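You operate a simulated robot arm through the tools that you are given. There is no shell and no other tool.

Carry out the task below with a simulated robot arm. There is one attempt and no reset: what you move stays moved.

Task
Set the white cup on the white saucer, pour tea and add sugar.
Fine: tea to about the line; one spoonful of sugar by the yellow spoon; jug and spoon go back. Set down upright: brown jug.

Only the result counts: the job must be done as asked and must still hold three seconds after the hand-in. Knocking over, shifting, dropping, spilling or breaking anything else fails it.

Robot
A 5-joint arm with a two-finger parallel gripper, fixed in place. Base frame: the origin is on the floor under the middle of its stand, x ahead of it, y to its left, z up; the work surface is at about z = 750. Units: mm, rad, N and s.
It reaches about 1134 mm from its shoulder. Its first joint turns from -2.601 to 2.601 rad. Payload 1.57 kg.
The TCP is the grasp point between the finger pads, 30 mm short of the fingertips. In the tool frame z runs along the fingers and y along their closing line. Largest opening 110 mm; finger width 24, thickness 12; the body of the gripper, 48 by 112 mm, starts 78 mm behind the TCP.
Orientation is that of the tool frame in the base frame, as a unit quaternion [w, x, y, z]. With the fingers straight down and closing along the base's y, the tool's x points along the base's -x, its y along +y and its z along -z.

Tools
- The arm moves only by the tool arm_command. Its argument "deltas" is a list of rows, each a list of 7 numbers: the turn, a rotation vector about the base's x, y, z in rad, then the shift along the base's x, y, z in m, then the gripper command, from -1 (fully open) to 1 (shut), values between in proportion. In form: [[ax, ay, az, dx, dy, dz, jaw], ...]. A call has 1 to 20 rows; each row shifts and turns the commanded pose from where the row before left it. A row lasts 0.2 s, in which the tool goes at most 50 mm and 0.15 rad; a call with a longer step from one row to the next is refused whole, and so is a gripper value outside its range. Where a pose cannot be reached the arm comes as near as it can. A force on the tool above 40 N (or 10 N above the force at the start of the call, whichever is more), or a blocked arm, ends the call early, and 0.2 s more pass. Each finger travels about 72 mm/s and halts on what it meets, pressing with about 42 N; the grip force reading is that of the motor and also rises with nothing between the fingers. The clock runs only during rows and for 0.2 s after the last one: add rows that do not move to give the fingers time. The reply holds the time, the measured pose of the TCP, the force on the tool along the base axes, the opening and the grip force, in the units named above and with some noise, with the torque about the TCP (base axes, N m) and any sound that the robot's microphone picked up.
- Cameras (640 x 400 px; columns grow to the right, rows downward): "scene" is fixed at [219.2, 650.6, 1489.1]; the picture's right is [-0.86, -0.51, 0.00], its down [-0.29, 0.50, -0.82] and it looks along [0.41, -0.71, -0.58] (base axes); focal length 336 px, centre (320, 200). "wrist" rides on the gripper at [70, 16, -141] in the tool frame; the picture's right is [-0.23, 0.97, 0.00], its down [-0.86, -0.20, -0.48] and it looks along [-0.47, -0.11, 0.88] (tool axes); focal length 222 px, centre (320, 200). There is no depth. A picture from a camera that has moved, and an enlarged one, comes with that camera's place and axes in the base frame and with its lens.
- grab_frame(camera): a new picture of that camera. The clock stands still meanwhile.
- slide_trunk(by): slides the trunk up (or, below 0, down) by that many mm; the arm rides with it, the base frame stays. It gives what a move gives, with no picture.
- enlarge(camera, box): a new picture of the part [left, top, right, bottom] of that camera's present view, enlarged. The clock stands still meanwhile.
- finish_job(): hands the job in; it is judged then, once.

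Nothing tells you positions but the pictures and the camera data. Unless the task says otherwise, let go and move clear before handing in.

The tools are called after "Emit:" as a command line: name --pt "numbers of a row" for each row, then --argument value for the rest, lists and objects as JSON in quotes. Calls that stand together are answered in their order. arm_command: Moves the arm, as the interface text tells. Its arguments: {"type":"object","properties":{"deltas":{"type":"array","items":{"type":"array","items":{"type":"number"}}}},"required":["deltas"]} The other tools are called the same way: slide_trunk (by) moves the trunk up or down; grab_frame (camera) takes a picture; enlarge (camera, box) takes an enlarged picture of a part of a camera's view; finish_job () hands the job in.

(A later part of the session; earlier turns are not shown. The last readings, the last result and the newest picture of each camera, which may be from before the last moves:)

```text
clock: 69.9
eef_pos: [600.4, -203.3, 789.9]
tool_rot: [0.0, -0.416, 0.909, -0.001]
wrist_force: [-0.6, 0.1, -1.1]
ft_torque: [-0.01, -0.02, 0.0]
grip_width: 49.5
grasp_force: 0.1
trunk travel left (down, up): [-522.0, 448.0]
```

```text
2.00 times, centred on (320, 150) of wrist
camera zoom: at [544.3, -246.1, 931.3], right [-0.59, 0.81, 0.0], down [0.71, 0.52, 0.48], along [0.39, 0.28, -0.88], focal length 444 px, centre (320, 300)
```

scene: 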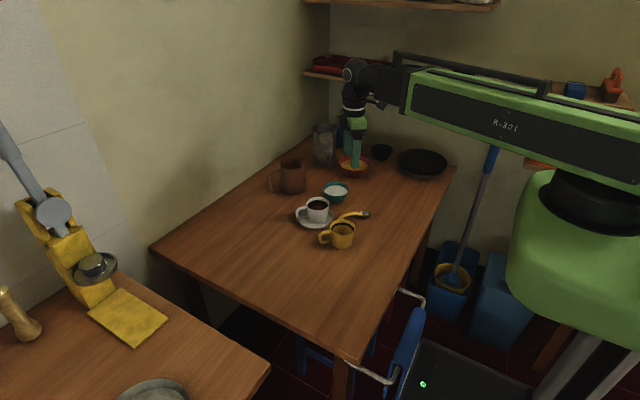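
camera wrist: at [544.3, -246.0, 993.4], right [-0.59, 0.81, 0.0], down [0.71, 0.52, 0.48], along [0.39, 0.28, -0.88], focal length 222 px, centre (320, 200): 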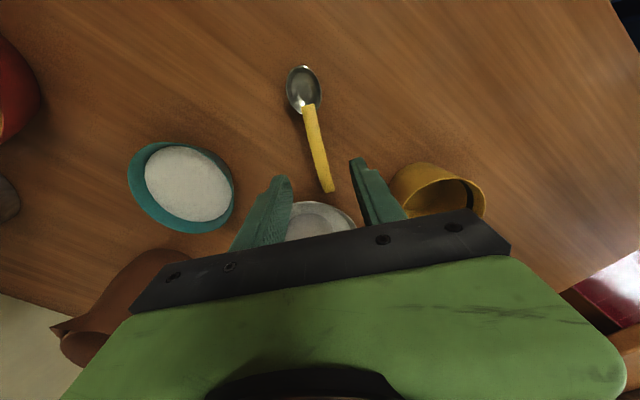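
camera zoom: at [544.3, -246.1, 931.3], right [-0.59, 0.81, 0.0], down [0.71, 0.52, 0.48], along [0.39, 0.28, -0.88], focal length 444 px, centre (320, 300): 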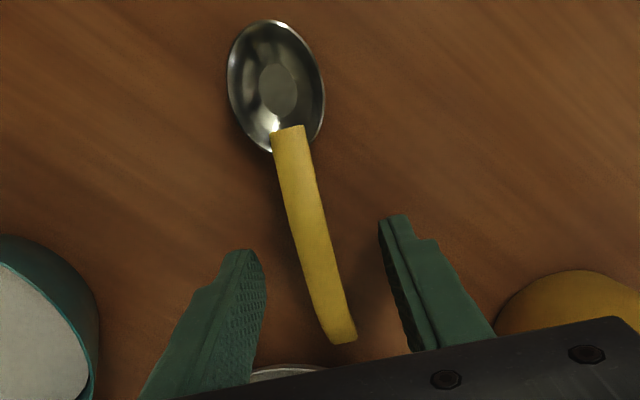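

The fingers straddle the handle. Closing now.

Emit:
arm_command --pt "0 0 0 0 0 0 0.4" --pt "0 0 0 0 0 0 0.6" --pt "0 0 0 0 0 0 0.8" --pt "0 0 0 0 0 0 1" --pt "0 0 0 0 0 0 1" --pt "0 0 0 0 0 0 1"

Emit:
enlarge --camera "scene" --box '[330, 185, 380, 225]'

Emit:
enlarge --camera "wrist" --box '[230, 50, 410, 250]'

```text
clock: 71.3
eef_pos: [601.8, -202.5, 789.7]
tool_rot: [0.001, -0.417, 0.909, -0.001]
wrist_force: [0.0, -0.1, 0.2]
ft_torque: [-0.02, 0.0, 0.02]
grip_width: 11.7
grasp_force: 29.0
trunk travel left (down, up): [-522.0, 448.0]
```

```text
10.00 times, centred on (355, 205) of scene
camera zoom: at [219.2, 650.6, 1489.1], right [-0.86, -0.51, 0.0], down [-0.29, 0.5, -0.82], along [0.41, -0.71, -0.58], focal length 3356 px, centre (-30, 150)
```

zoom: 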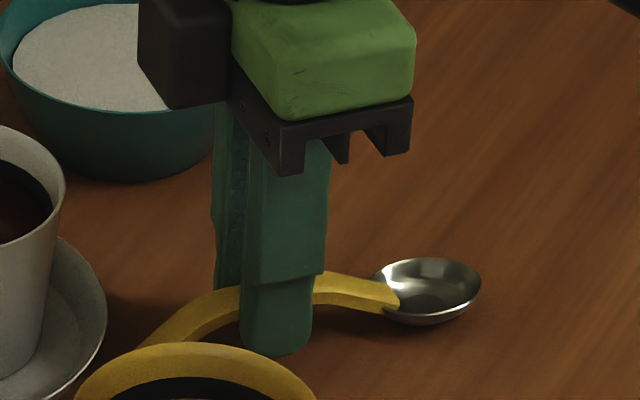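

```text
2.00 times, centred on (320, 150) of wrist
camera zoom: at [544.3, -246.0, 931.3], right [-0.59, 0.81, 0.0], down [0.71, 0.52, 0.48], along [0.39, 0.28, -0.88], focal length 444 px, centre (320, 300)
```

zoom: 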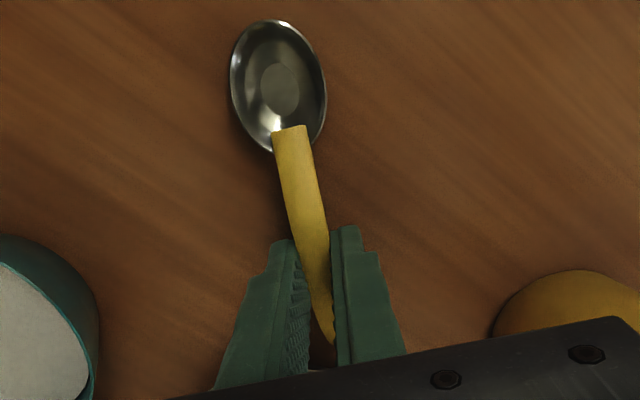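

The spoon is gripped at 11.7 mm and hasn't shifted. I'll lift it and check that it stays level.

Emit:
slide_trunk --by 20

Emit:
enlarge --camera "scene" --box '[330, 175, 380, 215]'

Emit:
slide_trunk --by 110

Emit:
enlarge --camera "scene" --box '[310, 120, 390, 200]'

Emit:
enlarge --camera "wrist" --box '[230, 50, 410, 250]'

```text
clock: 72.0
eef_pos: [601.0, -204.0, 809.0]
tool_rot: [0.001, -0.417, 0.909, -0.001]
wrist_force: [-0.4, 0.3, -0.3]
ft_torque: [0.02, 0.0, -0.01]
grip_width: 11.8
grasp_force: 28.8
trunk travel left (down, up): [-542.0, 428.0]
```

```text
10.00 times, centred on (355, 195) of scene
camera zoom: at [219.2, 650.6, 1489.1], right [-0.86, -0.51, 0.0], down [-0.29, 0.5, -0.82], along [0.41, -0.71, -0.58], focal length 3356 px, centre (-30, 250)
```

zoom: 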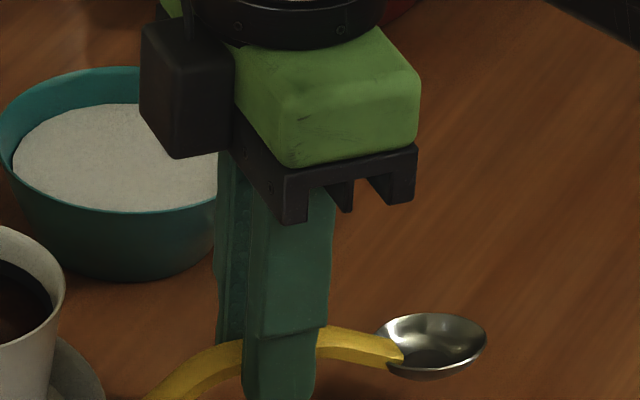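

```text
clock: 73.4
eef_pos: [601.0, -202.8, 918.7]
tool_rot: [0.0, -0.417, 0.909, -0.001]
wrist_force: [-0.4, -0.4, 0.5]
ft_torque: [0.02, 0.02, -0.02]
grip_width: 11.6
grasp_force: 29.0
trunk travel left (down, up): [-652.0, 318.0]
```

```text
5.00 times, centred on (350, 160) of scene
camera zoom: at [219.2, 650.6, 1489.1], right [-0.86, -0.51, 0.0], down [-0.29, 0.5, -0.82], along [0.41, -0.71, -0.58], focal length 1678 px, centre (170, 400)
```

zoom: 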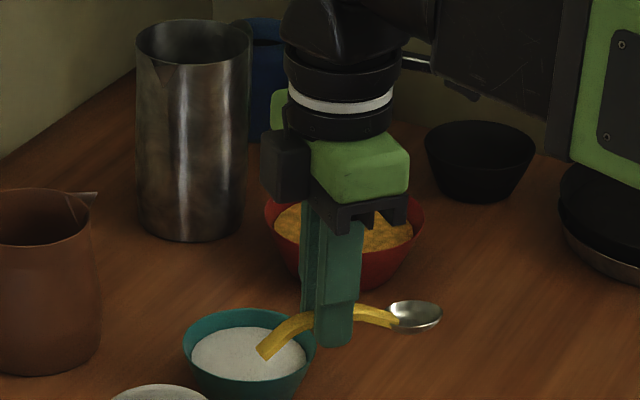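

```text
2.00 times, centred on (320, 150) of wrist
camera zoom: at [544.4, -246.0, 1061.2], right [-0.59, 0.81, 0.0], down [0.71, 0.52, 0.48], along [0.39, 0.28, -0.88], focal length 444 px, centre (320, 300)
```

zoom: 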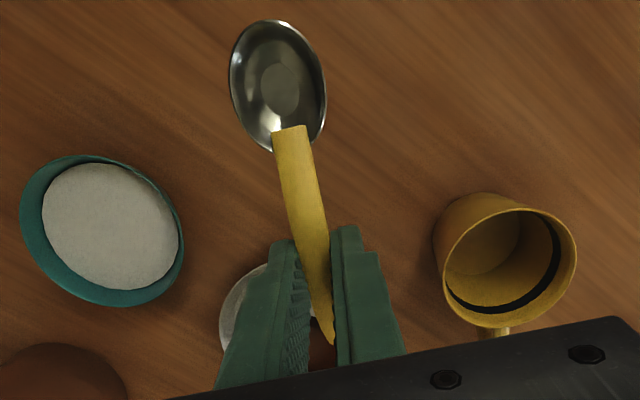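

The spoon is held level. I'll carry it over to the sugar bowl and pitch its bowl end down about 35°, then check the alignment.

Emit:
arm_command --pt "0 0 0 0.016 -0.0082 0 1" --pt "0 0 0 0.032 -0.0164 0 1" --pt "0 0 0 0.032 -0.0164 0 1" --pt "0 0 0 0.032 -0.0164 0 1" --pt "0 0 0 0.0159 -0.008 0 1" --pt "0.0462 -0.0399 0 0 0 0 1" --pt "0.0923 -0.0798 0 0 0 0 1" --pt "0.0923 -0.0798 0 0 0 0 1" --pt "0.0923 -0.0798 0 0 0 0 1" --pt "0.0923 -0.0798 0 0 0 0 1" --pt "0.0462 -0.0399 0 0 0 0 1" --pt "0 0 0 0 0 0 1"

Emit:
grab_frame --camera "wrist"

Emit:
enlarge --camera "scene" --box '[280, 120, 380, 220]'

```text
clock: 76.0
eef_pos: [730.0, -267.8, 961.7]
tool_rot: [0.273, -0.396, 0.868, 0.124]
wrist_force: [-0.5, -0.7, 0.2]
ft_torque: [0.01, 0.01, 0.01]
grip_width: 11.7
grasp_force: 28.5
out of reach, approached as far as the arm can: row 7, 8, 9, 10, 11
trunk travel left (down, up): [-652.0, 318.0]
```

```text
taken
camera wrist: at [627.5, -363.2, 1038.7], right [-0.61, 0.78, 0.13], down [0.43, 0.19, 0.88], along [0.66, 0.6, -0.45], focal length 222 px, centre (320, 200)
```

wrist: 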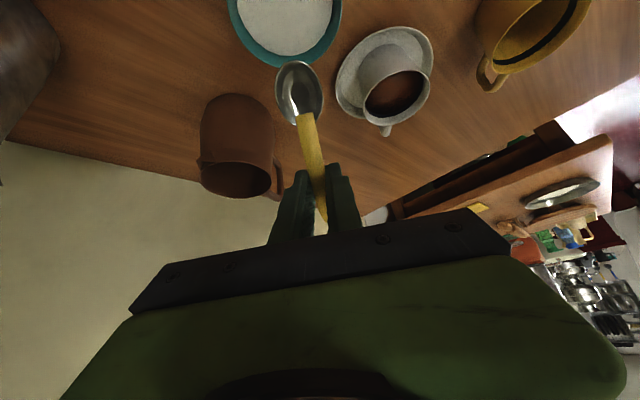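

```text
4.00 times, centred on (330, 170) of scene
camera zoom: at [219.2, 650.6, 1489.1], right [-0.86, -0.51, 0.0], down [-0.29, 0.5, -0.82], along [0.41, -0.71, -0.58], focal length 1342 px, centre (280, 320)
```

zoom: 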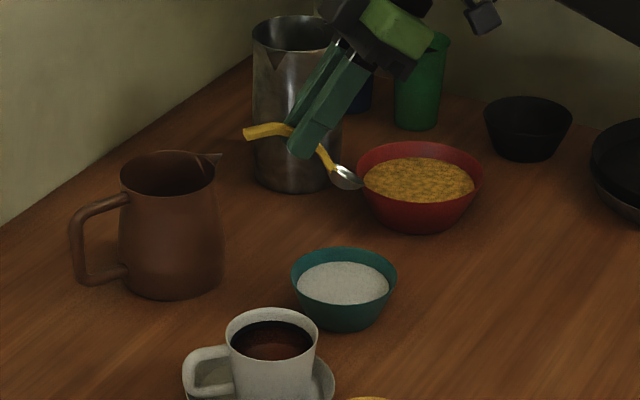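

The spoon bowl is about over the centre of the sugar. I'll lower it to just above the sugar and check the clearance.

Emit:
slide_trunk --by -92

Emit:
enlarge --camera "scene" --box '[310, 160, 360, 205]'

Emit:
grab_frame --camera "wrist"

```text
clock: 77.2
eef_pos: [727.9, -267.5, 870.7]
tool_rot: [0.273, -0.397, 0.868, 0.123]
wrist_force: [-0.4, -0.3, -0.4]
ft_torque: [0.0, 0.02, -0.01]
grip_width: 11.8
grasp_force: 28.9
trunk travel left (down, up): [-560.0, 410.0]
```

```text
8.89 times, centred on (335, 182) of scene
camera zoom: at [219.2, 650.6, 1489.1], right [-0.86, -0.51, 0.0], down [-0.29, 0.5, -0.82], along [0.41, -0.71, -0.58], focal length 2983 px, centre (187, 356)
```

zoom: 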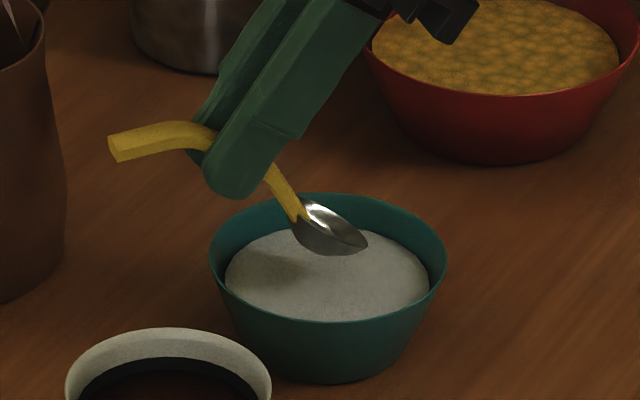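

```text
taken
camera wrist: at [627.5, -363.1, 946.8], right [-0.61, 0.78, 0.13], down [0.43, 0.19, 0.88], along [0.66, 0.6, -0.45], focal length 222 px, centre (320, 200)
```

wrist: 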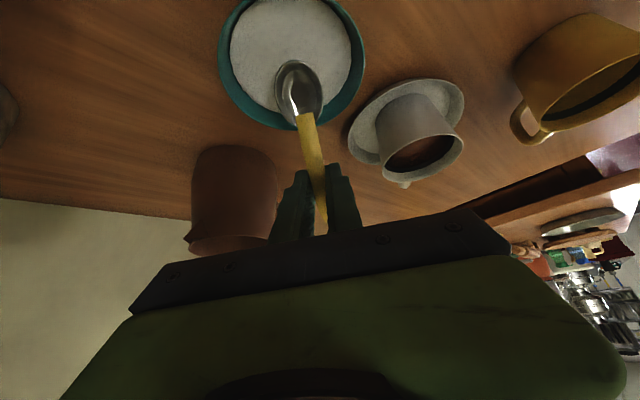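

The spoon is centred over the sugar. I'll shift it a few millimetres toward its handle side and lower to touch the surface.

Emit:
arm_command --pt "0 0 0 0.0039 0.0046 0 1" --pt "0 0 0 0 0 0 1"

Emit:
slide_trunk --by -20

Emit:
enlarge --camera "scene" --box '[310, 160, 360, 205]'

Emit:
enlarge --camera "wrist" --box '[200, 0, 400, 160]'

```text
clock: 77.8
eef_pos: [733.4, -263.8, 869.1]
tool_rot: [0.272, -0.396, 0.868, 0.124]
wrist_force: [-0.7, -0.3, 0.7]
ft_torque: [-0.01, -0.01, -0.02]
grip_width: 11.5
grasp_force: 29.0
trunk travel left (down, up): [-560.0, 410.0]
```

```text
clock: 78.5
eef_pos: [732.4, -263.8, 850.0]
tool_rot: [0.273, -0.396, 0.868, 0.124]
wrist_force: [0.1, 0.8, -1.2]
ft_torque: [0.0, 0.02, 0.03]
grip_width: 11.2
grasp_force: 29.1
trunk travel left (down, up): [-540.0, 430.0]
```

```text
8.89 times, centred on (335, 182) of scene
camera zoom: at [219.2, 650.6, 1489.1], right [-0.86, -0.51, 0.0], down [-0.29, 0.5, -0.82], along [0.41, -0.71, -0.58], focal length 2983 px, centre (187, 356)
```

zoom: 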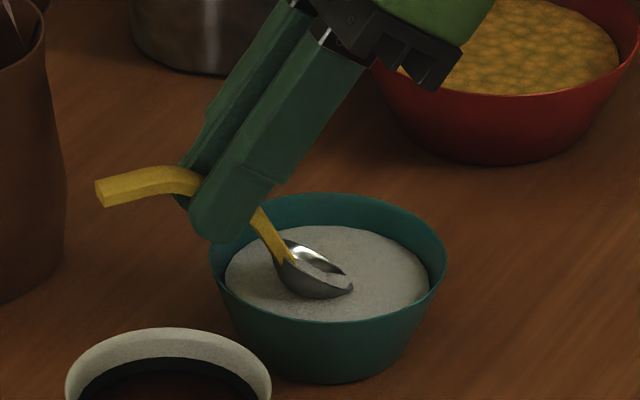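

```text
2.50 times, centred on (300, 80) of wrist
camera zoom: at [631.2, -358.3, 926.7], right [-0.61, 0.78, 0.13], down [0.43, 0.19, 0.88], along [0.66, 0.6, -0.45], focal length 555 px, centre (370, 500)
```

zoom: 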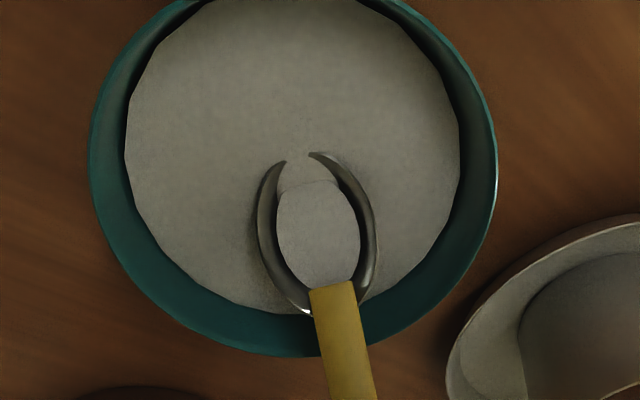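

The spoon tip has entered the sugar. I'll level it by 10°, which digs the bowl in and pushes it forward.

Emit:
arm_command --pt "-0.033 0.0285 0 0 0 0 1" --pt "-0.033 0.0285 0 0 0 0 1" --pt "-0.033 0.0285 0 0 0 0 1" --pt "-0.033 0.0285 0 0 0 0 1" --pt "0 0 0 0 0 0 1"

Emit:
enlarge --camera "scene" --box '[310, 160, 360, 205]'

Emit:
enlarge --camera "wrist" --box '[200, 0, 400, 160]'

```text
clock: 79.7
eef_pos: [732.5, -265.1, 830.2]
tool_rot: [0.196, -0.406, 0.888, 0.089]
wrist_force: [0.2, 0.1, 0.1]
ft_torque: [0.0, 0.0, 0.0]
grip_width: 11.9
grasp_force: 29.5
out of reach, approached as far as the arm can: row 1, 2, 3, 4
trunk travel left (down, up): [-540.0, 430.0]
```

```text
8.89 times, centred on (335, 182) of scene
camera zoom: at [219.2, 650.6, 1489.1], right [-0.86, -0.51, 0.0], down [-0.29, 0.5, -0.82], along [0.41, -0.71, -0.58], focal length 2983 px, centre (187, 356)
```

zoom: 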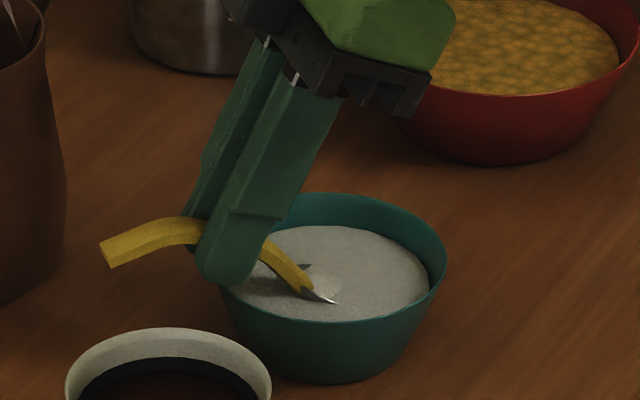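

```text
2.50 times, centred on (300, 80) of wrist
camera zoom: at [641.1, -347.2, 928.9], right [-0.6, 0.79, 0.09], down [0.53, 0.3, 0.79], along [0.6, 0.53, -0.6], focal length 555 px, centre (370, 500)
```

zoom: 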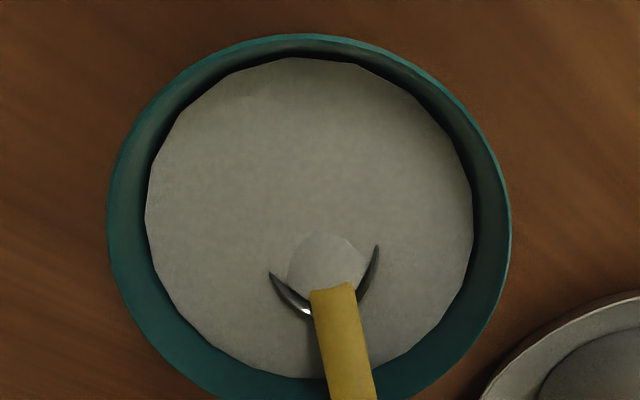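

The bowl is dug in and a mound of sugar shows in it, with no contact force. I'll raise slightly and level out while still in the sugar.

Emit:
slide_trunk --by 12

Emit:
arm_command --pt "-0.0352 0.0304 0 0.0013 0.0015 0 1" --pt "-0.0352 0.0304 0 0.0013 0.0015 0 1" --pt "-0.0352 0.0304 0 0.0013 0.0015 0 1" --pt "0 0 0 0 0 0 1"

Emit:
enlarge --camera "scene" --box '[310, 160, 360, 205]'

Emit:
enlarge --camera "wrist" --box '[200, 0, 400, 160]'

```text
clock: 80.3
eef_pos: [732.4, -264.5, 841.2]
tool_rot: [0.197, -0.406, 0.888, 0.088]
wrist_force: [-0.2, 0.2, 0.6]
ft_torque: [-0.01, 0.02, 0.02]
grip_width: 11.6
grasp_force: 28.6
trunk travel left (down, up): [-552.0, 418.0]
```

```text
clock: 81.3
eef_pos: [737.4, -259.5, 830.0]
tool_rot: [0.134, -0.412, 0.899, 0.061]
wrist_force: [-0.4, -0.2, -0.3]
ft_torque: [0.02, 0.0, 0.0]
grip_width: 11.6
grasp_force: 28.7
out of reach, approached as far as the arm can: row 1, 2
trunk travel left (down, up): [-552.0, 418.0]
```

```text
8.89 times, centred on (335, 182) of scene
camera zoom: at [219.2, 650.6, 1489.1], right [-0.86, -0.51, 0.0], down [-0.29, 0.5, -0.82], along [0.41, -0.71, -0.58], focal length 2983 px, centre (187, 356)
```

zoom: 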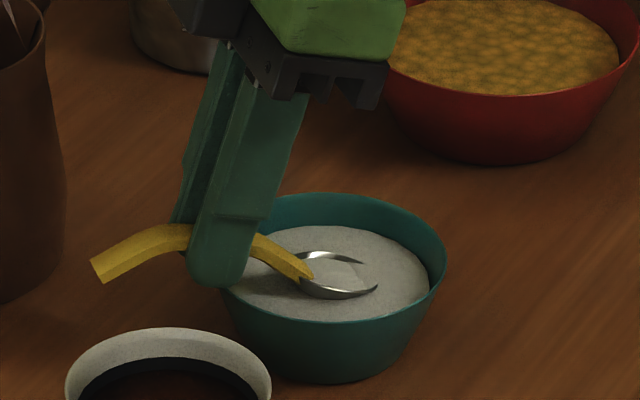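

```text
2.50 times, centred on (300, 80) of wrist
camera zoom: at [655.4, -331.5, 945.1], right [-0.59, 0.8, 0.06], down [0.59, 0.38, 0.71], along [0.54, 0.46, -0.7], focal length 555 px, centre (370, 500)
```

zoom: 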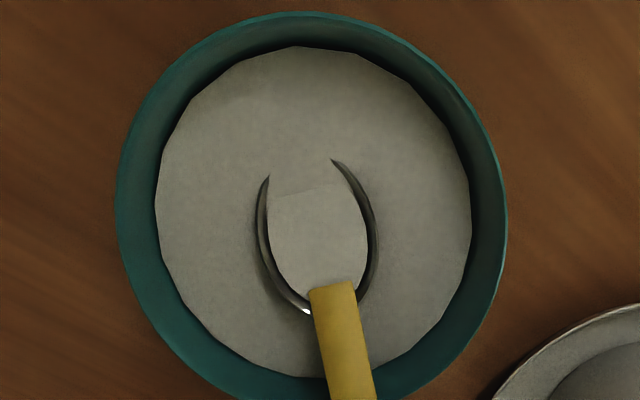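

The spoon is full and nearly level. I'll lift it out and bring it fully level.

Emit:
slide_trunk --by 28

Emit:
arm_command --pt "-0.0352 0.0304 0 0.001 0.0012 0 1" --pt "-0.0449 0.0388 0 0.001 0.0012 0 1" --pt "-0.0449 0.0388 0 0.001 0.0012 0 1" --pt "-0.0449 0.0388 0 0.001 0.0012 0 1" --pt "-0.0543 0.0469 0 0.001 0.0012 0 1" --pt "0 0 0 0 0 0 1"

Emit:
enlarge --camera "scene" --box '[310, 150, 360, 195]'

Emit:
enlarge --camera "wrist" --box '[200, 0, 400, 160]'

```text
clock: 82.0
eef_pos: [737.0, -259.3, 857.1]
tool_rot: [0.134, -0.412, 0.899, 0.06]
wrist_force: [-0.1, -1.2, -0.7]
ft_torque: [0.02, -0.02, 0.0]
grip_width: 11.5
grasp_force: 29.5
trunk travel left (down, up): [-580.0, 390.0]
```

```text
clock: 83.4
eef_pos: [742.2, -253.6, 846.8]
tool_rot: [0.0, -0.416, 0.909, -0.002]
wrist_force: [-0.2, 0.6, -0.4]
ft_torque: [0.01, 0.07, 0.0]
grip_width: 11.8
grasp_force: 29.0
out of reach, approached as far as the arm can: row 1, 3
trunk travel left (down, up): [-580.0, 390.0]
```

```text
8.89 times, centred on (335, 172) of scene
camera zoom: at [219.2, 650.6, 1489.1], right [-0.86, -0.51, 0.0], down [-0.29, 0.5, -0.82], along [0.41, -0.71, -0.58], focal length 2983 px, centre (187, 444)
```

zoom: 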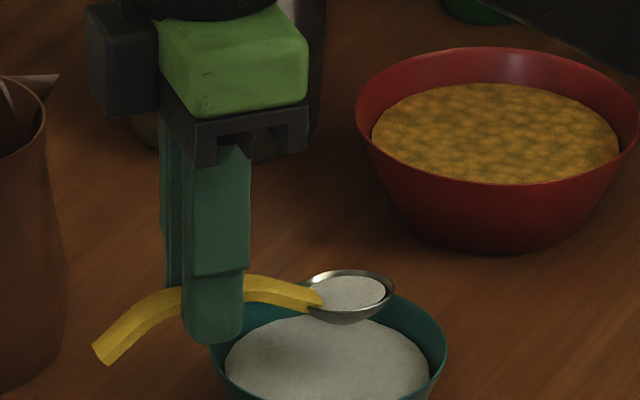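

```text
2.50 times, centred on (300, 80) of wrist
camera zoom: at [684.5, -296.7, 989.4], right [-0.59, 0.81, 0.0], down [0.71, 0.52, 0.48], along [0.39, 0.28, -0.88], focal length 555 px, centre (370, 500)
```

zoom: 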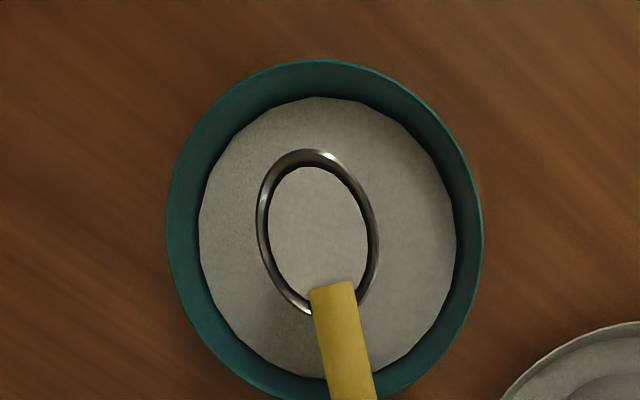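

I have a clean level spoonful. I'll raise it and carry it smoothly over to the cup.

Emit:
slide_trunk --by 60

Emit:
arm_command --pt "0 0 0 0.0005 0.008 0 1" --pt "0 0 0 0.0009 0.016 0 1" --pt "0 0 0 0.0013 0.022 0 1" --pt "0 0 0 0.0013 0.022 0 1" --pt "0 0 0 0.0013 0.022 0 1" --pt "0 0 0 0.0013 0.022 0 1" --pt "0 0 0 0.0013 0.022 0 1" --pt "0 0 0 0.0009 0.016 0 1" --pt "0 0 0 0.0005 0.011 0 1" --pt "0 0 0 0.0003 0.006 0 1" --pt "0 0 0 0 0 0 1"

Emit:
grab_frame --camera "wrist"

Emit:
enlarge --camera "scene" --box '[280, 150, 360, 230]'

```text
clock: 84.4
eef_pos: [741.7, -253.9, 906.2]
tool_rot: [-0.001, -0.416, 0.909, -0.002]
wrist_force: [-0.8, -0.6, -0.6]
ft_torque: [-0.03, 0.01, 0.01]
grip_width: 11.9
grasp_force: 29.5
trunk travel left (down, up): [-640.0, 330.0]
```

```text
clock: 86.8
eef_pos: [749.3, -86.6, 907.1]
tool_rot: [-0.001, -0.416, 0.909, -0.001]
wrist_force: [0.9, 0.9, -0.8]
ft_torque: [-0.02, 0.02, 0.01]
grip_width: 11.8
grasp_force: 29.4
trunk travel left (down, up): [-640.0, 330.0]
```

```text
taken
camera wrist: at [693.0, -129.7, 1049.3], right [-0.59, 0.81, 0.0], down [0.71, 0.52, 0.48], along [0.39, 0.28, -0.88], focal length 222 px, centre (320, 200)
```

wrist: 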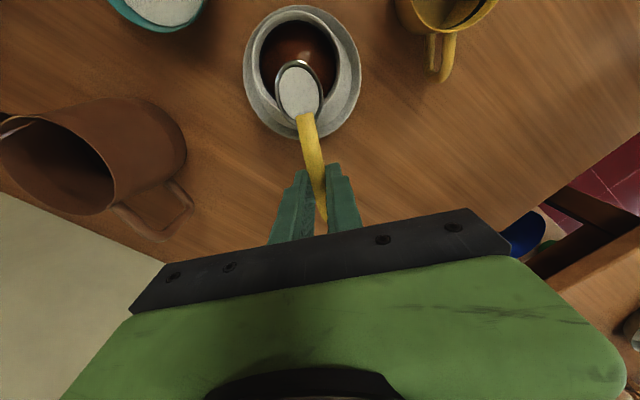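

```text
5.00 times, centred on (320, 190) of scene
camera zoom: at [219.2, 650.6, 1489.1], right [-0.86, -0.51, 0.0], down [-0.29, 0.5, -0.82], along [0.41, -0.71, -0.58], focal length 1678 px, centre (320, 250)
```

zoom: 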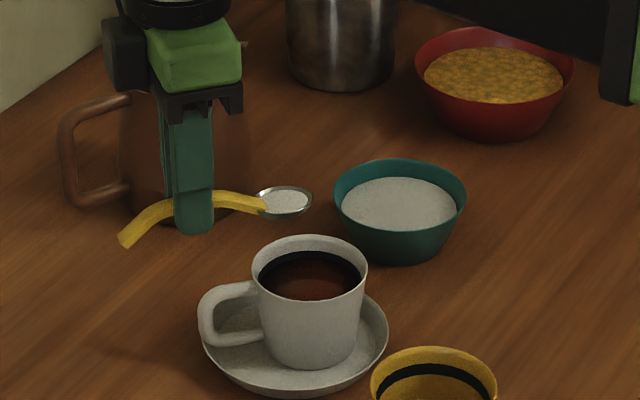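

The sugar is intact and the spoon tip is right over the cup centre. I'll tip it to 25°, which held sugar before, while keeping the tip over the cup.

Emit:
arm_command --pt "0.033 -0.0285 0 -0.0008 -0.001 0 1" --pt "0.066 -0.0571 0 -0.0016 -0.0019 0 1" --pt "0.066 -0.0571 0 -0.0018 -0.0021 0 1" --pt "0.066 -0.0571 0 -0.0018 -0.0021 0 1" --pt "0.066 -0.0571 0 -0.0016 -0.0019 0 1" --pt "0.033 -0.0285 0 -0.0008 -0.001 0 1" --pt "0 0 0 0 0 0 1"

Emit:
enlarge --camera "scene" --box '[280, 150, 360, 230]'

Emit:
enlarge --camera "wrist" --box '[200, 0, 400, 160]'

```text
clock: 88.4
eef_pos: [743.1, -96.6, 930.0]
tool_rot: [0.197, -0.407, 0.888, 0.089]
wrist_force: [0.3, 0.1, -0.2]
ft_torque: [0.01, 0.01, 0.01]
grip_width: 11.7
grasp_force: 29.1
out of reach, approached as far as the arm can: row 3, 4, 5, 6
trunk travel left (down, up): [-640.0, 330.0]
```

```text
5.00 times, centred on (320, 190) of scene
camera zoom: at [219.2, 650.6, 1489.1], right [-0.86, -0.51, 0.0], down [-0.29, 0.5, -0.82], along [0.41, -0.71, -0.58], focal length 1678 px, centre (320, 250)
```

zoom: 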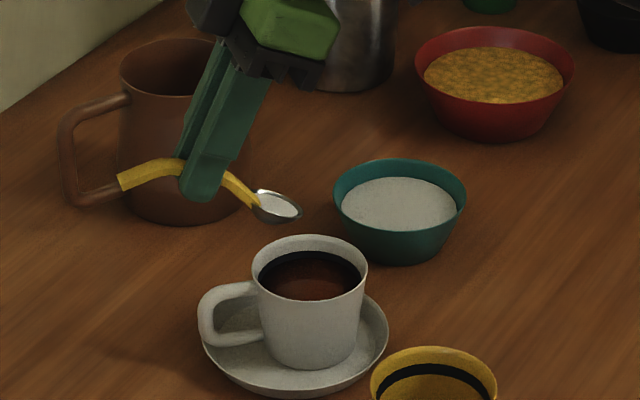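

```text
2.50 times, centred on (300, 80) of wrist
camera zoom: at [650.6, -179.7, 1028.8], right [-0.6, 0.79, 0.09], down [0.53, 0.3, 0.79], along [0.6, 0.53, -0.6], focal length 555 px, centre (370, 500)
```

zoom: 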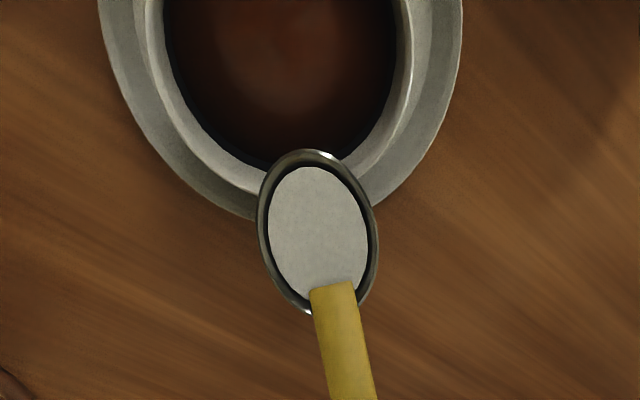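

The sugar holds and the tip is about 8 mm on the handle side of the cup centre. I'll lower to roughly 10 mm above the rim.

Emit:
slide_trunk --by -40

Emit:
enlarge --camera "scene" --box '[290, 160, 350, 220]'

Emit:
enlarge --camera "wrist" --box '[200, 0, 400, 160]'

```text
clock: 89.3
eef_pos: [742.1, -96.5, 889.0]
tool_rot: [0.197, -0.406, 0.888, 0.089]
wrist_force: [-0.6, -1.2, 0.0]
ft_torque: [0.0, -0.02, -0.01]
grip_width: 11.5
grasp_force: 28.9
trunk travel left (down, up): [-600.0, 370.0]
```

```text
6.67 times, centred on (320, 190) of scene
camera zoom: at [219.2, 650.6, 1489.1], right [-0.86, -0.51, 0.0], down [-0.29, 0.5, -0.82], along [0.41, -0.71, -0.58], focal length 2237 px, centre (320, 267)
```

zoom: 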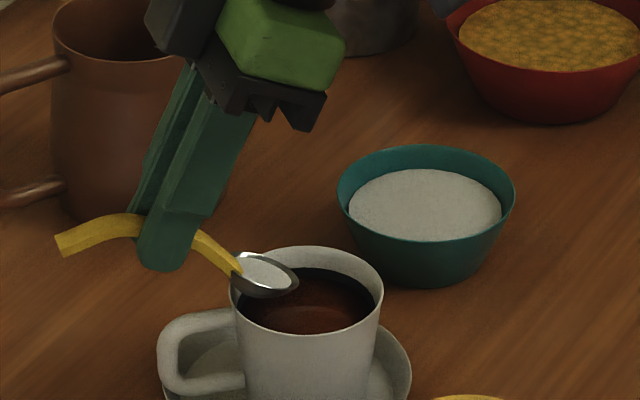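

```text
2.50 times, centred on (300, 80) of wrist
camera zoom: at [650.5, -179.7, 988.9], right [-0.6, 0.79, 0.09], down [0.53, 0.3, 0.79], along [0.6, 0.53, -0.6], focal length 555 px, centre (370, 500)
```

zoom: 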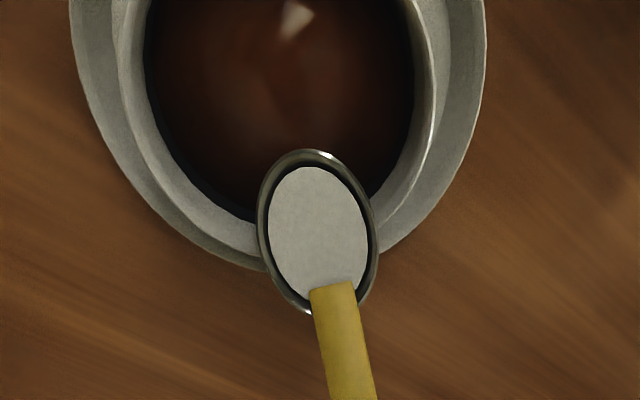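

The spoon tip is over the tea. I'll tip further to 40° while moving the bowl toward the cup's centre.

Emit:
arm_command --pt "0.033 -0.0285 0 -0.0033 -0.0039 0 1" --pt "0.033 -0.0285 0 -0.0033 -0.0039 0 1" --pt "0.033 -0.0285 0 -0.0033 -0.004 0 1" --pt "0.033 -0.0285 0 -0.0033 -0.004 0 1" --pt "0.033 -0.0285 0 -0.0033 -0.0039 0 1" --pt "0.033 -0.0285 0 -0.0033 -0.0039 0 1" --pt "0 0 0 0 0 0 1"

Emit:
enlarge --camera "scene" --box '[290, 160, 350, 220]'

Emit:
enlarge --camera "wrist" --box '[200, 0, 400, 160]'

```text
clock: 90.9
eef_pos: [721.3, -121.2, 921.7]
tool_rot: [0.31, -0.391, 0.855, 0.141]
wrist_force: [0.7, 0.8, -0.4]
ft_torque: [-0.01, 0.02, 0.01]
grip_width: 11.9
grasp_force: 28.8
out of reach, approached as far as the arm can: row 1, 2, 3, 4, 5, 6
trunk travel left (down, up): [-600.0, 370.0]
```

```text
6.67 times, centred on (320, 190) of scene
camera zoom: at [219.2, 650.6, 1489.1], right [-0.86, -0.51, 0.0], down [-0.29, 0.5, -0.82], along [0.41, -0.71, -0.58], focal length 2237 px, centre (320, 267)
```

zoom: 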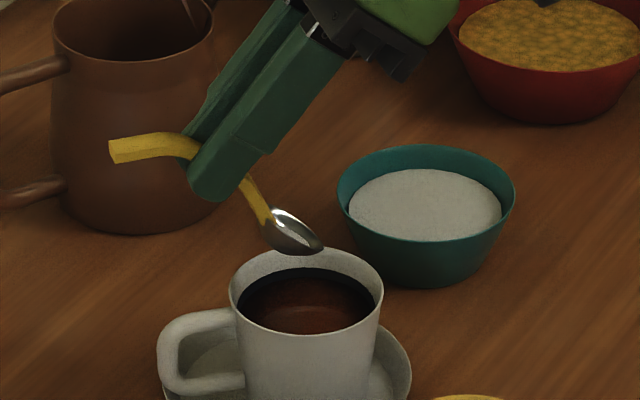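

```text
2.50 times, centred on (300, 80) of wrist
camera zoom: at [616.6, -219.5, 987.0], right [-0.62, 0.77, 0.14], down [0.38, 0.14, 0.92], along [0.68, 0.62, -0.38], focal length 555 px, centre (370, 500)
```

zoom: 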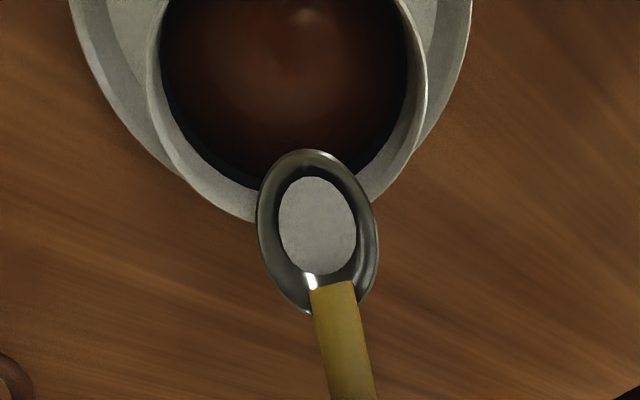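

The sugar is pouring off the tip into the cup. I'll lower a little and continue to 55°.

Emit:
slide_trunk --by -15

Emit:
arm_command --pt "0.033 -0.0285 0 -0.002 -0.0024 0 1" --pt "0.033 -0.0285 0 -0.002 -0.0024 0 1" --pt "0.033 -0.0285 0 -0.002 -0.0024 0 1" --pt "0.033 -0.0285 0 -0.002 -0.0024 0 1" --pt "0.033 -0.0285 0 -0.002 -0.0025 0 1" --pt "0.033 -0.0285 0 -0.0022 -0.0025 0 1" --pt "0 0 0 0 0 0 1"

Emit:
enlarge --camera "scene" --box '[290, 160, 350, 220]'

Emit:
enlarge --camera "wrist" --box '[200, 0, 400, 160]'

```text
clock: 91.5
eef_pos: [722.3, -121.0, 907.2]
tool_rot: [0.31, -0.391, 0.855, 0.141]
wrist_force: [0.2, 0.6, -0.6]
ft_torque: [0.03, 0.0, 0.03]
grip_width: 11.8
grasp_force: 29.2
trunk travel left (down, up): [-585.0, 385.0]
```

```text
clock: 93.1
eef_pos: [709.7, -135.8, 951.6]
tool_rot: [0.418, -0.37, 0.807, 0.191]
wrist_force: [0.1, 0.7, -0.1]
ft_torque: [-0.01, -0.01, 0.04]
grip_width: 12.0
grasp_force: 29.5
out of reach, approached as far as the arm can: row 1, 2, 3, 4, 5, 6
trunk travel left (down, up): [-585.0, 385.0]
```

```text
6.67 times, centred on (320, 190) of scene
camera zoom: at [219.2, 650.6, 1489.1], right [-0.86, -0.51, 0.0], down [-0.29, 0.5, -0.82], along [0.41, -0.71, -0.58], focal length 2237 px, centre (320, 267)
```

zoom: 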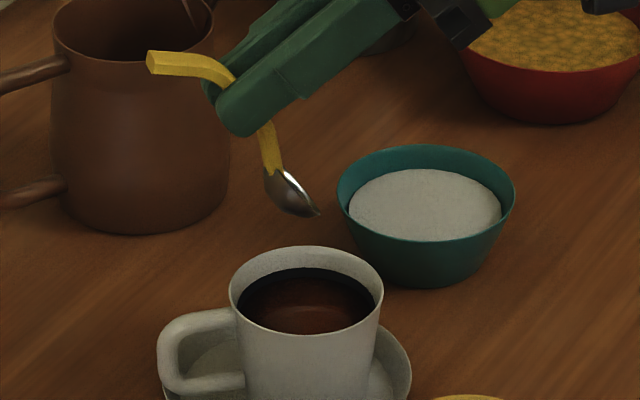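

```text
2.50 times, centred on (300, 80) of wrist
camera zoom: at [597.3, -242.9, 978.1], right [-0.65, 0.74, 0.18], down [0.22, -0.05, 0.97], along [0.73, 0.67, -0.13], focal length 555 px, centre (370, 500)
```

zoom: 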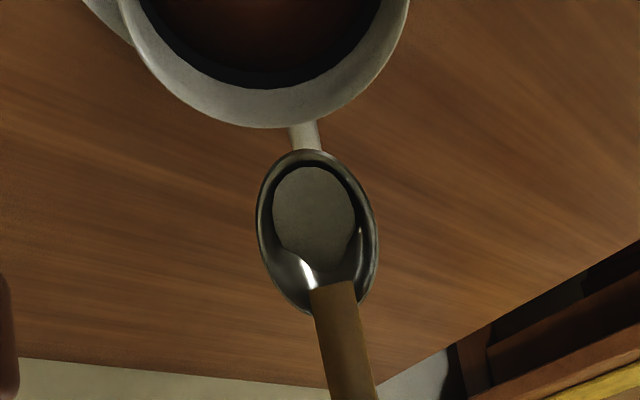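

Some sugar remains at 55°, and the tip is still over the cup. I'll lower again and tip further.

Emit:
slide_trunk --by -36

Emit:
arm_command --pt "0.033 -0.0285 0 -0.0021 -0.0025 0 1" --pt "0.033 -0.0285 0 -0.0021 -0.0025 0 1" --pt "0.033 -0.0285 0 -0.0022 -0.0026 0 1" --pt "0.033 -0.0285 0 -0.0022 -0.0026 0 1" --pt "0.033 -0.0285 0 -0.0022 -0.0026 0 1" --pt "0.033 -0.0285 0 -0.0022 -0.0026 0 1" --pt "0 0 0 0 0 0 1"

Emit:
enlarge --camera "scene" --box '[290, 160, 350, 220]'

Emit:
enlarge --camera "wrist" --box '[200, 0, 400, 160]'

```text
clock: 93.9
eef_pos: [710.8, -135.1, 917.3]
tool_rot: [0.418, -0.37, 0.808, 0.191]
wrist_force: [0.2, 0.7, -0.4]
ft_torque: [-0.02, -0.03, -0.01]
grip_width: 11.6
grasp_force: 29.0
trunk travel left (down, up): [-549.0, 421.0]
```

```text
clock: 95.5
eef_pos: [697.4, -151.4, 971.7]
tool_rot: [0.519, -0.342, 0.747, 0.237]
wrist_force: [-0.1, -0.1, -0.1]
ft_torque: [-0.02, 0.02, 0.03]
grip_width: 11.8
grasp_force: 28.7
out of reach, approached as far as the arm can: row 1, 2, 3, 4, 5, 6
trunk travel left (down, up): [-549.0, 421.0]
```

```text
6.67 times, centred on (320, 190) of scene
camera zoom: at [219.2, 650.6, 1489.1], right [-0.86, -0.51, 0.0], down [-0.29, 0.5, -0.82], along [0.41, -0.71, -0.58], focal length 2237 px, centre (320, 267)
```

zoom: 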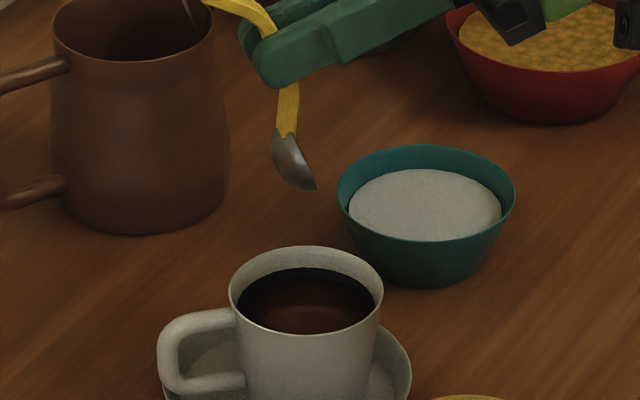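

```text
2.50 times, centred on (300, 80) of wrist
camera zoom: at [583.1, -259.7, 955.8], right [-0.68, 0.7, 0.21], down [0.05, -0.24, 0.97], along [0.73, 0.67, 0.13], focal length 555 px, centre (370, 500)
```

zoom: 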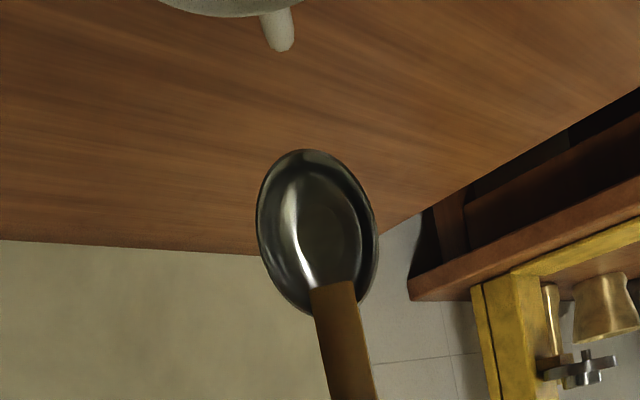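

The spoon is empty. I'll check around the cup for any spilled grains before moving on.

Emit:
enlarge --camera "scene" --box '[290, 190, 345, 230]'

Emit:
grab_frame --camera "scene"

```text
10.00 times, centred on (318, 210) of scene
camera zoom: at [219.2, 650.6, 1489.1], right [-0.86, -0.51, 0.0], down [-0.29, 0.5, -0.82], along [0.41, -0.71, -0.58], focal length 3356 px, centre (345, 100)
```

zoom: 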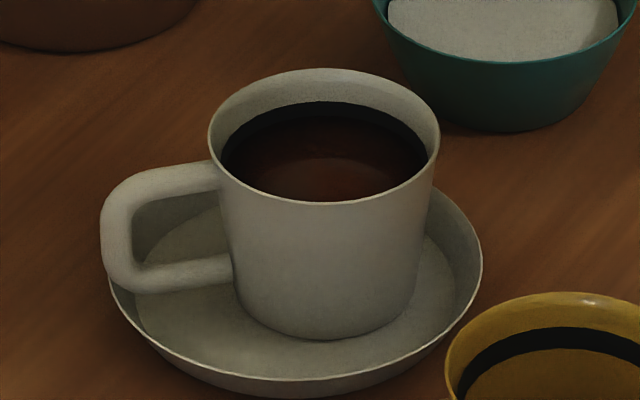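

```text
taken
```

scene: 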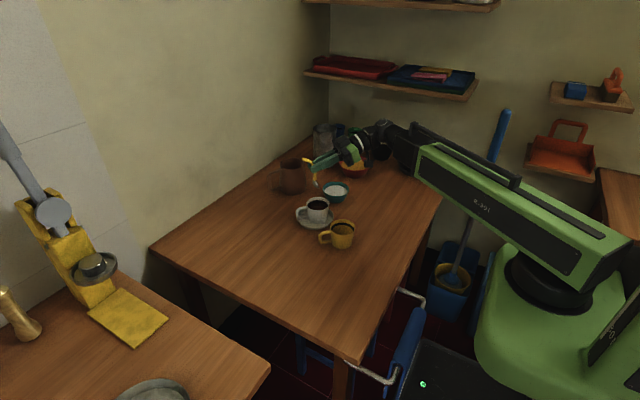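

No spill: the tea is still in the band and the table is clean. I'll raise, level the empty spoon and carry it back over its original place.

Emit:
slide_trunk --by 103

Emit:
arm_command --pt "-0.0462 0.0399 0 0 0 0 1" --pt "-0.0924 0.0798 0 -0.005 -0.0025 0 1" --pt "-0.0924 0.0798 0 -0.01 -0.0055 0 1" --pt "-0.0924 0.0798 0 -0.01 -0.0055 0 1" --pt "-0.0924 0.0798 0 -0.01 -0.0055 0 1" --pt "-0.0924 0.0799 0 -0.01 -0.0055 0 1" --pt "-0.0924 0.0799 0 -0.01 -0.0055 0 1" --pt "-0.0924 0.0799 0 -0.01 -0.0055 0 1" --pt "-0.0924 0.0799 0 -0.01 -0.0055 0 1" --pt "-0.0924 0.0799 0 -0.01 -0.0055 0 1" --pt "-0.0462 0.0398 0 -0.007 -0.0041 0 1" --pt "0 0 0 -0.0049 -0.0025 0 1" --pt "0 0 0 0 0 0 1"

Emit:
grab_frame --camera "wrist"

Emit:
grab_frame --camera "scene"

```text
clock: 96.9
eef_pos: [697.4, -150.8, 1072.0]
tool_rot: [0.519, -0.342, 0.747, 0.237]
wrist_force: [0.2, -0.8, -1.3]
ft_torque: [-0.01, -0.03, -0.01]
grip_width: 11.7
grasp_force: 29.0
trunk travel left (down, up): [-652.0, 318.0]
```

```text
clock: 99.7
eef_pos: [601.0, -202.7, 918.7]
tool_rot: [-0.004, -0.416, 0.909, -0.002]
wrist_force: [0.0, -0.2, 0.4]
ft_torque: [0.0, 0.0, 0.01]
grip_width: 11.4
grasp_force: 28.7
out of reach, approached as far as the arm can: row 1, 2, 3, 4, 5, 6, 7, 8, 9, 10
trunk travel left (down, up): [-652.0, 318.0]
```

```text
taken
camera wrist: at [544.6, -245.5, 1061.8], right [-0.59, 0.81, 0.0], down [0.71, 0.52, 0.47], along [0.38, 0.28, -0.88], focal length 222 px, centre (320, 200)
```

wrist: 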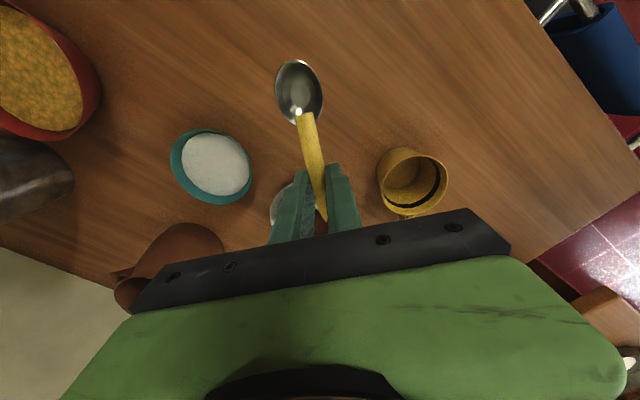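

```text
taken
```

scene: 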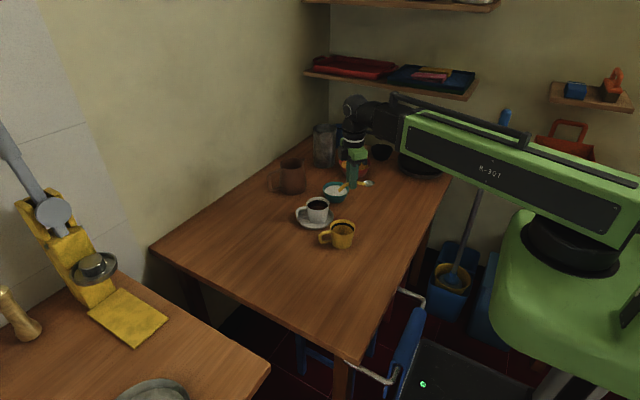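

The spoon is back over its place within a millimetre and about half a degree. I'll trim that and lower it to just above the table.

Emit:
arm_command --pt "0.0068 -0.0059 0 -0.0002 -0.0005 0 1" --pt "0 0 0 0 0 0 1"

Emit:
slide_trunk --by -120

Emit:
enlarge --camera "scene" --box '[330, 185, 380, 225]'

Emit:
enlarge --camera "wrist" --box '[230, 50, 410, 250]'

```text
clock: 100.3
eef_pos: [600.3, -204.2, 919.4]
tool_rot: [0.002, -0.416, 0.909, 0.0]
wrist_force: [0.4, 0.0, -1.5]
ft_torque: [0.0, -0.01, 0.02]
grip_width: 11.7
grasp_force: 29.3
trunk travel left (down, up): [-652.0, 318.0]
```

```text
clock: 101.8
eef_pos: [600.4, -204.5, 799.9]
tool_rot: [0.002, -0.416, 0.909, 0.0]
wrist_force: [-0.2, 0.0, -0.7]
ft_torque: [0.02, -0.01, -0.02]
grip_width: 11.8
grasp_force: 29.3
trunk travel left (down, up): [-532.0, 438.0]
```

```text
10.00 times, centred on (355, 205) of scene
camera zoom: at [219.2, 650.6, 1489.1], right [-0.86, -0.51, 0.0], down [-0.29, 0.5, -0.82], along [0.41, -0.71, -0.58], focal length 3356 px, centre (-30, 150)
```

zoom: 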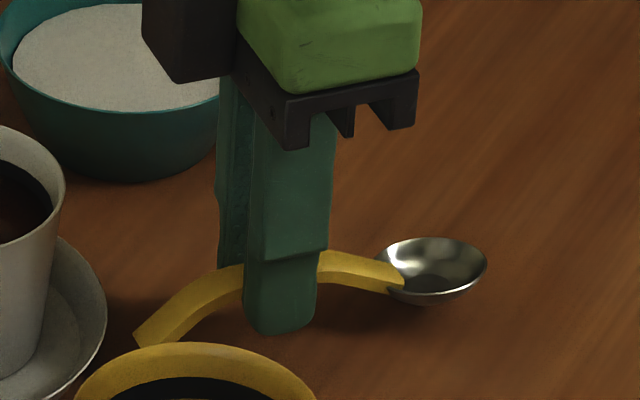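

```text
2.00 times, centred on (320, 150) of wrist
camera zoom: at [543.5, -247.0, 941.2], right [-0.59, 0.81, 0.0], down [0.71, 0.52, 0.48], along [0.39, 0.28, -0.88], focal length 444 px, centre (320, 300)
```

zoom: 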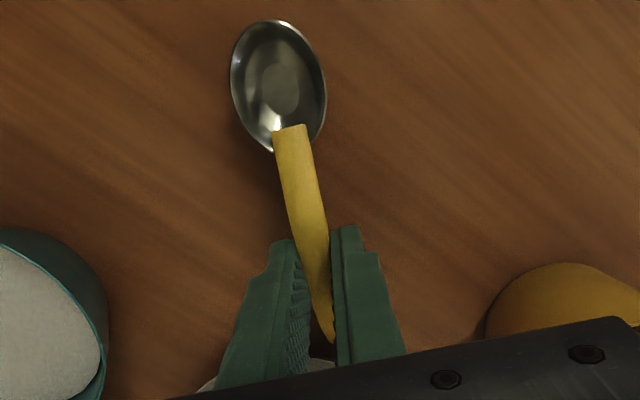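

I'll nudge about 1 mm to match the original pose exactly and set it down in small steps.

Emit:
arm_command --pt "-0.003 0.0026 0 0.0008 0.001 0 1" --pt "0 0 0 0 0 0 1"

Emit:
slide_trunk --by -8

Emit:
slide_trunk --by -2

Emit:
enlarge --camera "scene" --box '[330, 185, 380, 225]'

```text
clock: 102.4
eef_pos: [602.2, -202.3, 800.0]
tool_rot: [-0.001, -0.417, 0.909, 0.0]
wrist_force: [0.2, -0.1, 0.1]
ft_torque: [0.01, 0.03, 0.0]
grip_width: 11.7
grasp_force: 28.6
trunk travel left (down, up): [-532.0, 438.0]
```

```text
clock: 102.9
eef_pos: [602.4, -202.7, 791.5]
tool_rot: [0.0, -0.416, 0.909, -0.001]
wrist_force: [-0.2, 0.0, -1.1]
ft_torque: [0.03, 0.01, 0.04]
grip_width: 11.7
grasp_force: 29.2
trunk travel left (down, up): [-524.0, 446.0]
```

```text
clock: 103.5
eef_pos: [601.3, -202.6, 789.8]
tool_rot: [-0.001, -0.416, 0.909, -0.002]
wrist_force: [3.8, -0.7, 15.7]
ft_torque: [-0.12, -0.04, -0.01]
grip_width: 11.3
grasp_force: 29.6
trunk travel left (down, up): [-522.0, 448.0]
```

```text
10.00 times, centred on (355, 205) of scene
camera zoom: at [219.2, 650.6, 1489.1], right [-0.86, -0.51, 0.0], down [-0.29, 0.5, -0.82], along [0.41, -0.71, -0.58], focal length 3356 px, centre (-30, 150)
```

zoom: 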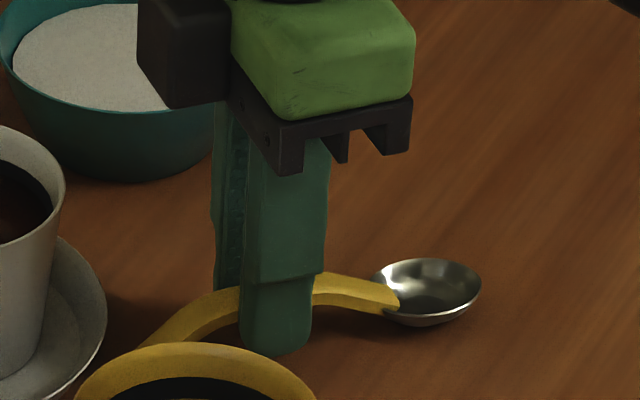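

The spoon is back on the table and looks the same as at the start. I'll ease off 1 mm, release and rise clear.

Emit:
slide_trunk --by 1

Emit:
arm_command --pt "0 0 0 0 0 0 0.74" --pt "0 0 0 0 0 0 0.6" --pt "0 0 0 0 0 0 0.3" --pt "0 0 0 0 0 0 0.1" --pt "0 0 0 0 0 0 0.1"

Emit:
enlarge --camera "scene" --box '[330, 185, 380, 225]'

Emit:
enlarge --camera "wrist" --box '[230, 50, 410, 250]'

```text
clock: 104.0
eef_pos: [601.3, -202.9, 790.2]
tool_rot: [-0.001, -0.417, 0.909, 0.0]
wrist_force: [-0.3, -1.0, 0.2]
ft_torque: [0.03, -0.04, -0.03]
grip_width: 11.8
grasp_force: 29.5
trunk travel left (down, up): [-523.0, 447.0]
```

```text
clock: 105.2
eef_pos: [601.5, -204.0, 790.1]
tool_rot: [0.0, -0.416, 0.909, 0.0]
wrist_force: [0.5, -0.4, -0.1]
ft_torque: [0.02, 0.01, -0.01]
grip_width: 49.5
grasp_force: 0.0
trunk travel left (down, up): [-523.0, 447.0]
```

```text
10.00 times, centred on (355, 205) of scene
camera zoom: at [219.2, 650.6, 1489.1], right [-0.86, -0.51, 0.0], down [-0.29, 0.5, -0.82], along [0.41, -0.71, -0.58], focal length 3356 px, centre (-30, 150)
```

zoom: 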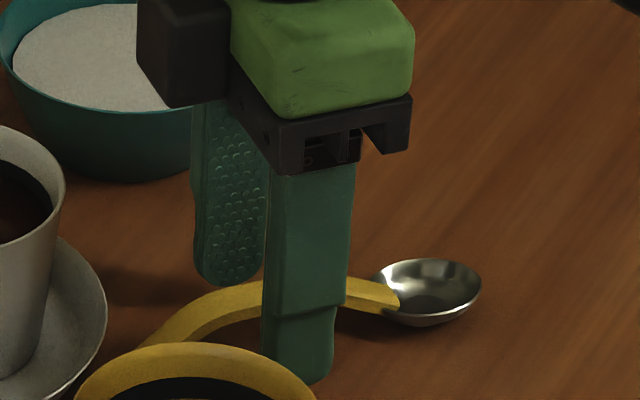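

```text
2.00 times, centred on (320, 150) of wrist
camera zoom: at [544.6, -245.5, 932.4], right [-0.59, 0.81, 0.0], down [0.71, 0.52, 0.48], along [0.39, 0.28, -0.88], focal length 444 px, centre (320, 300)
```

zoom: 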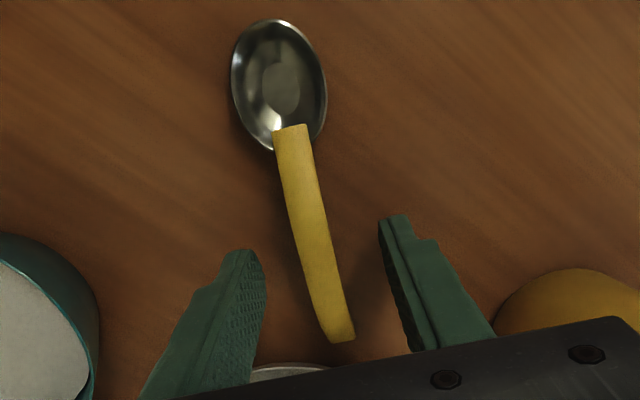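

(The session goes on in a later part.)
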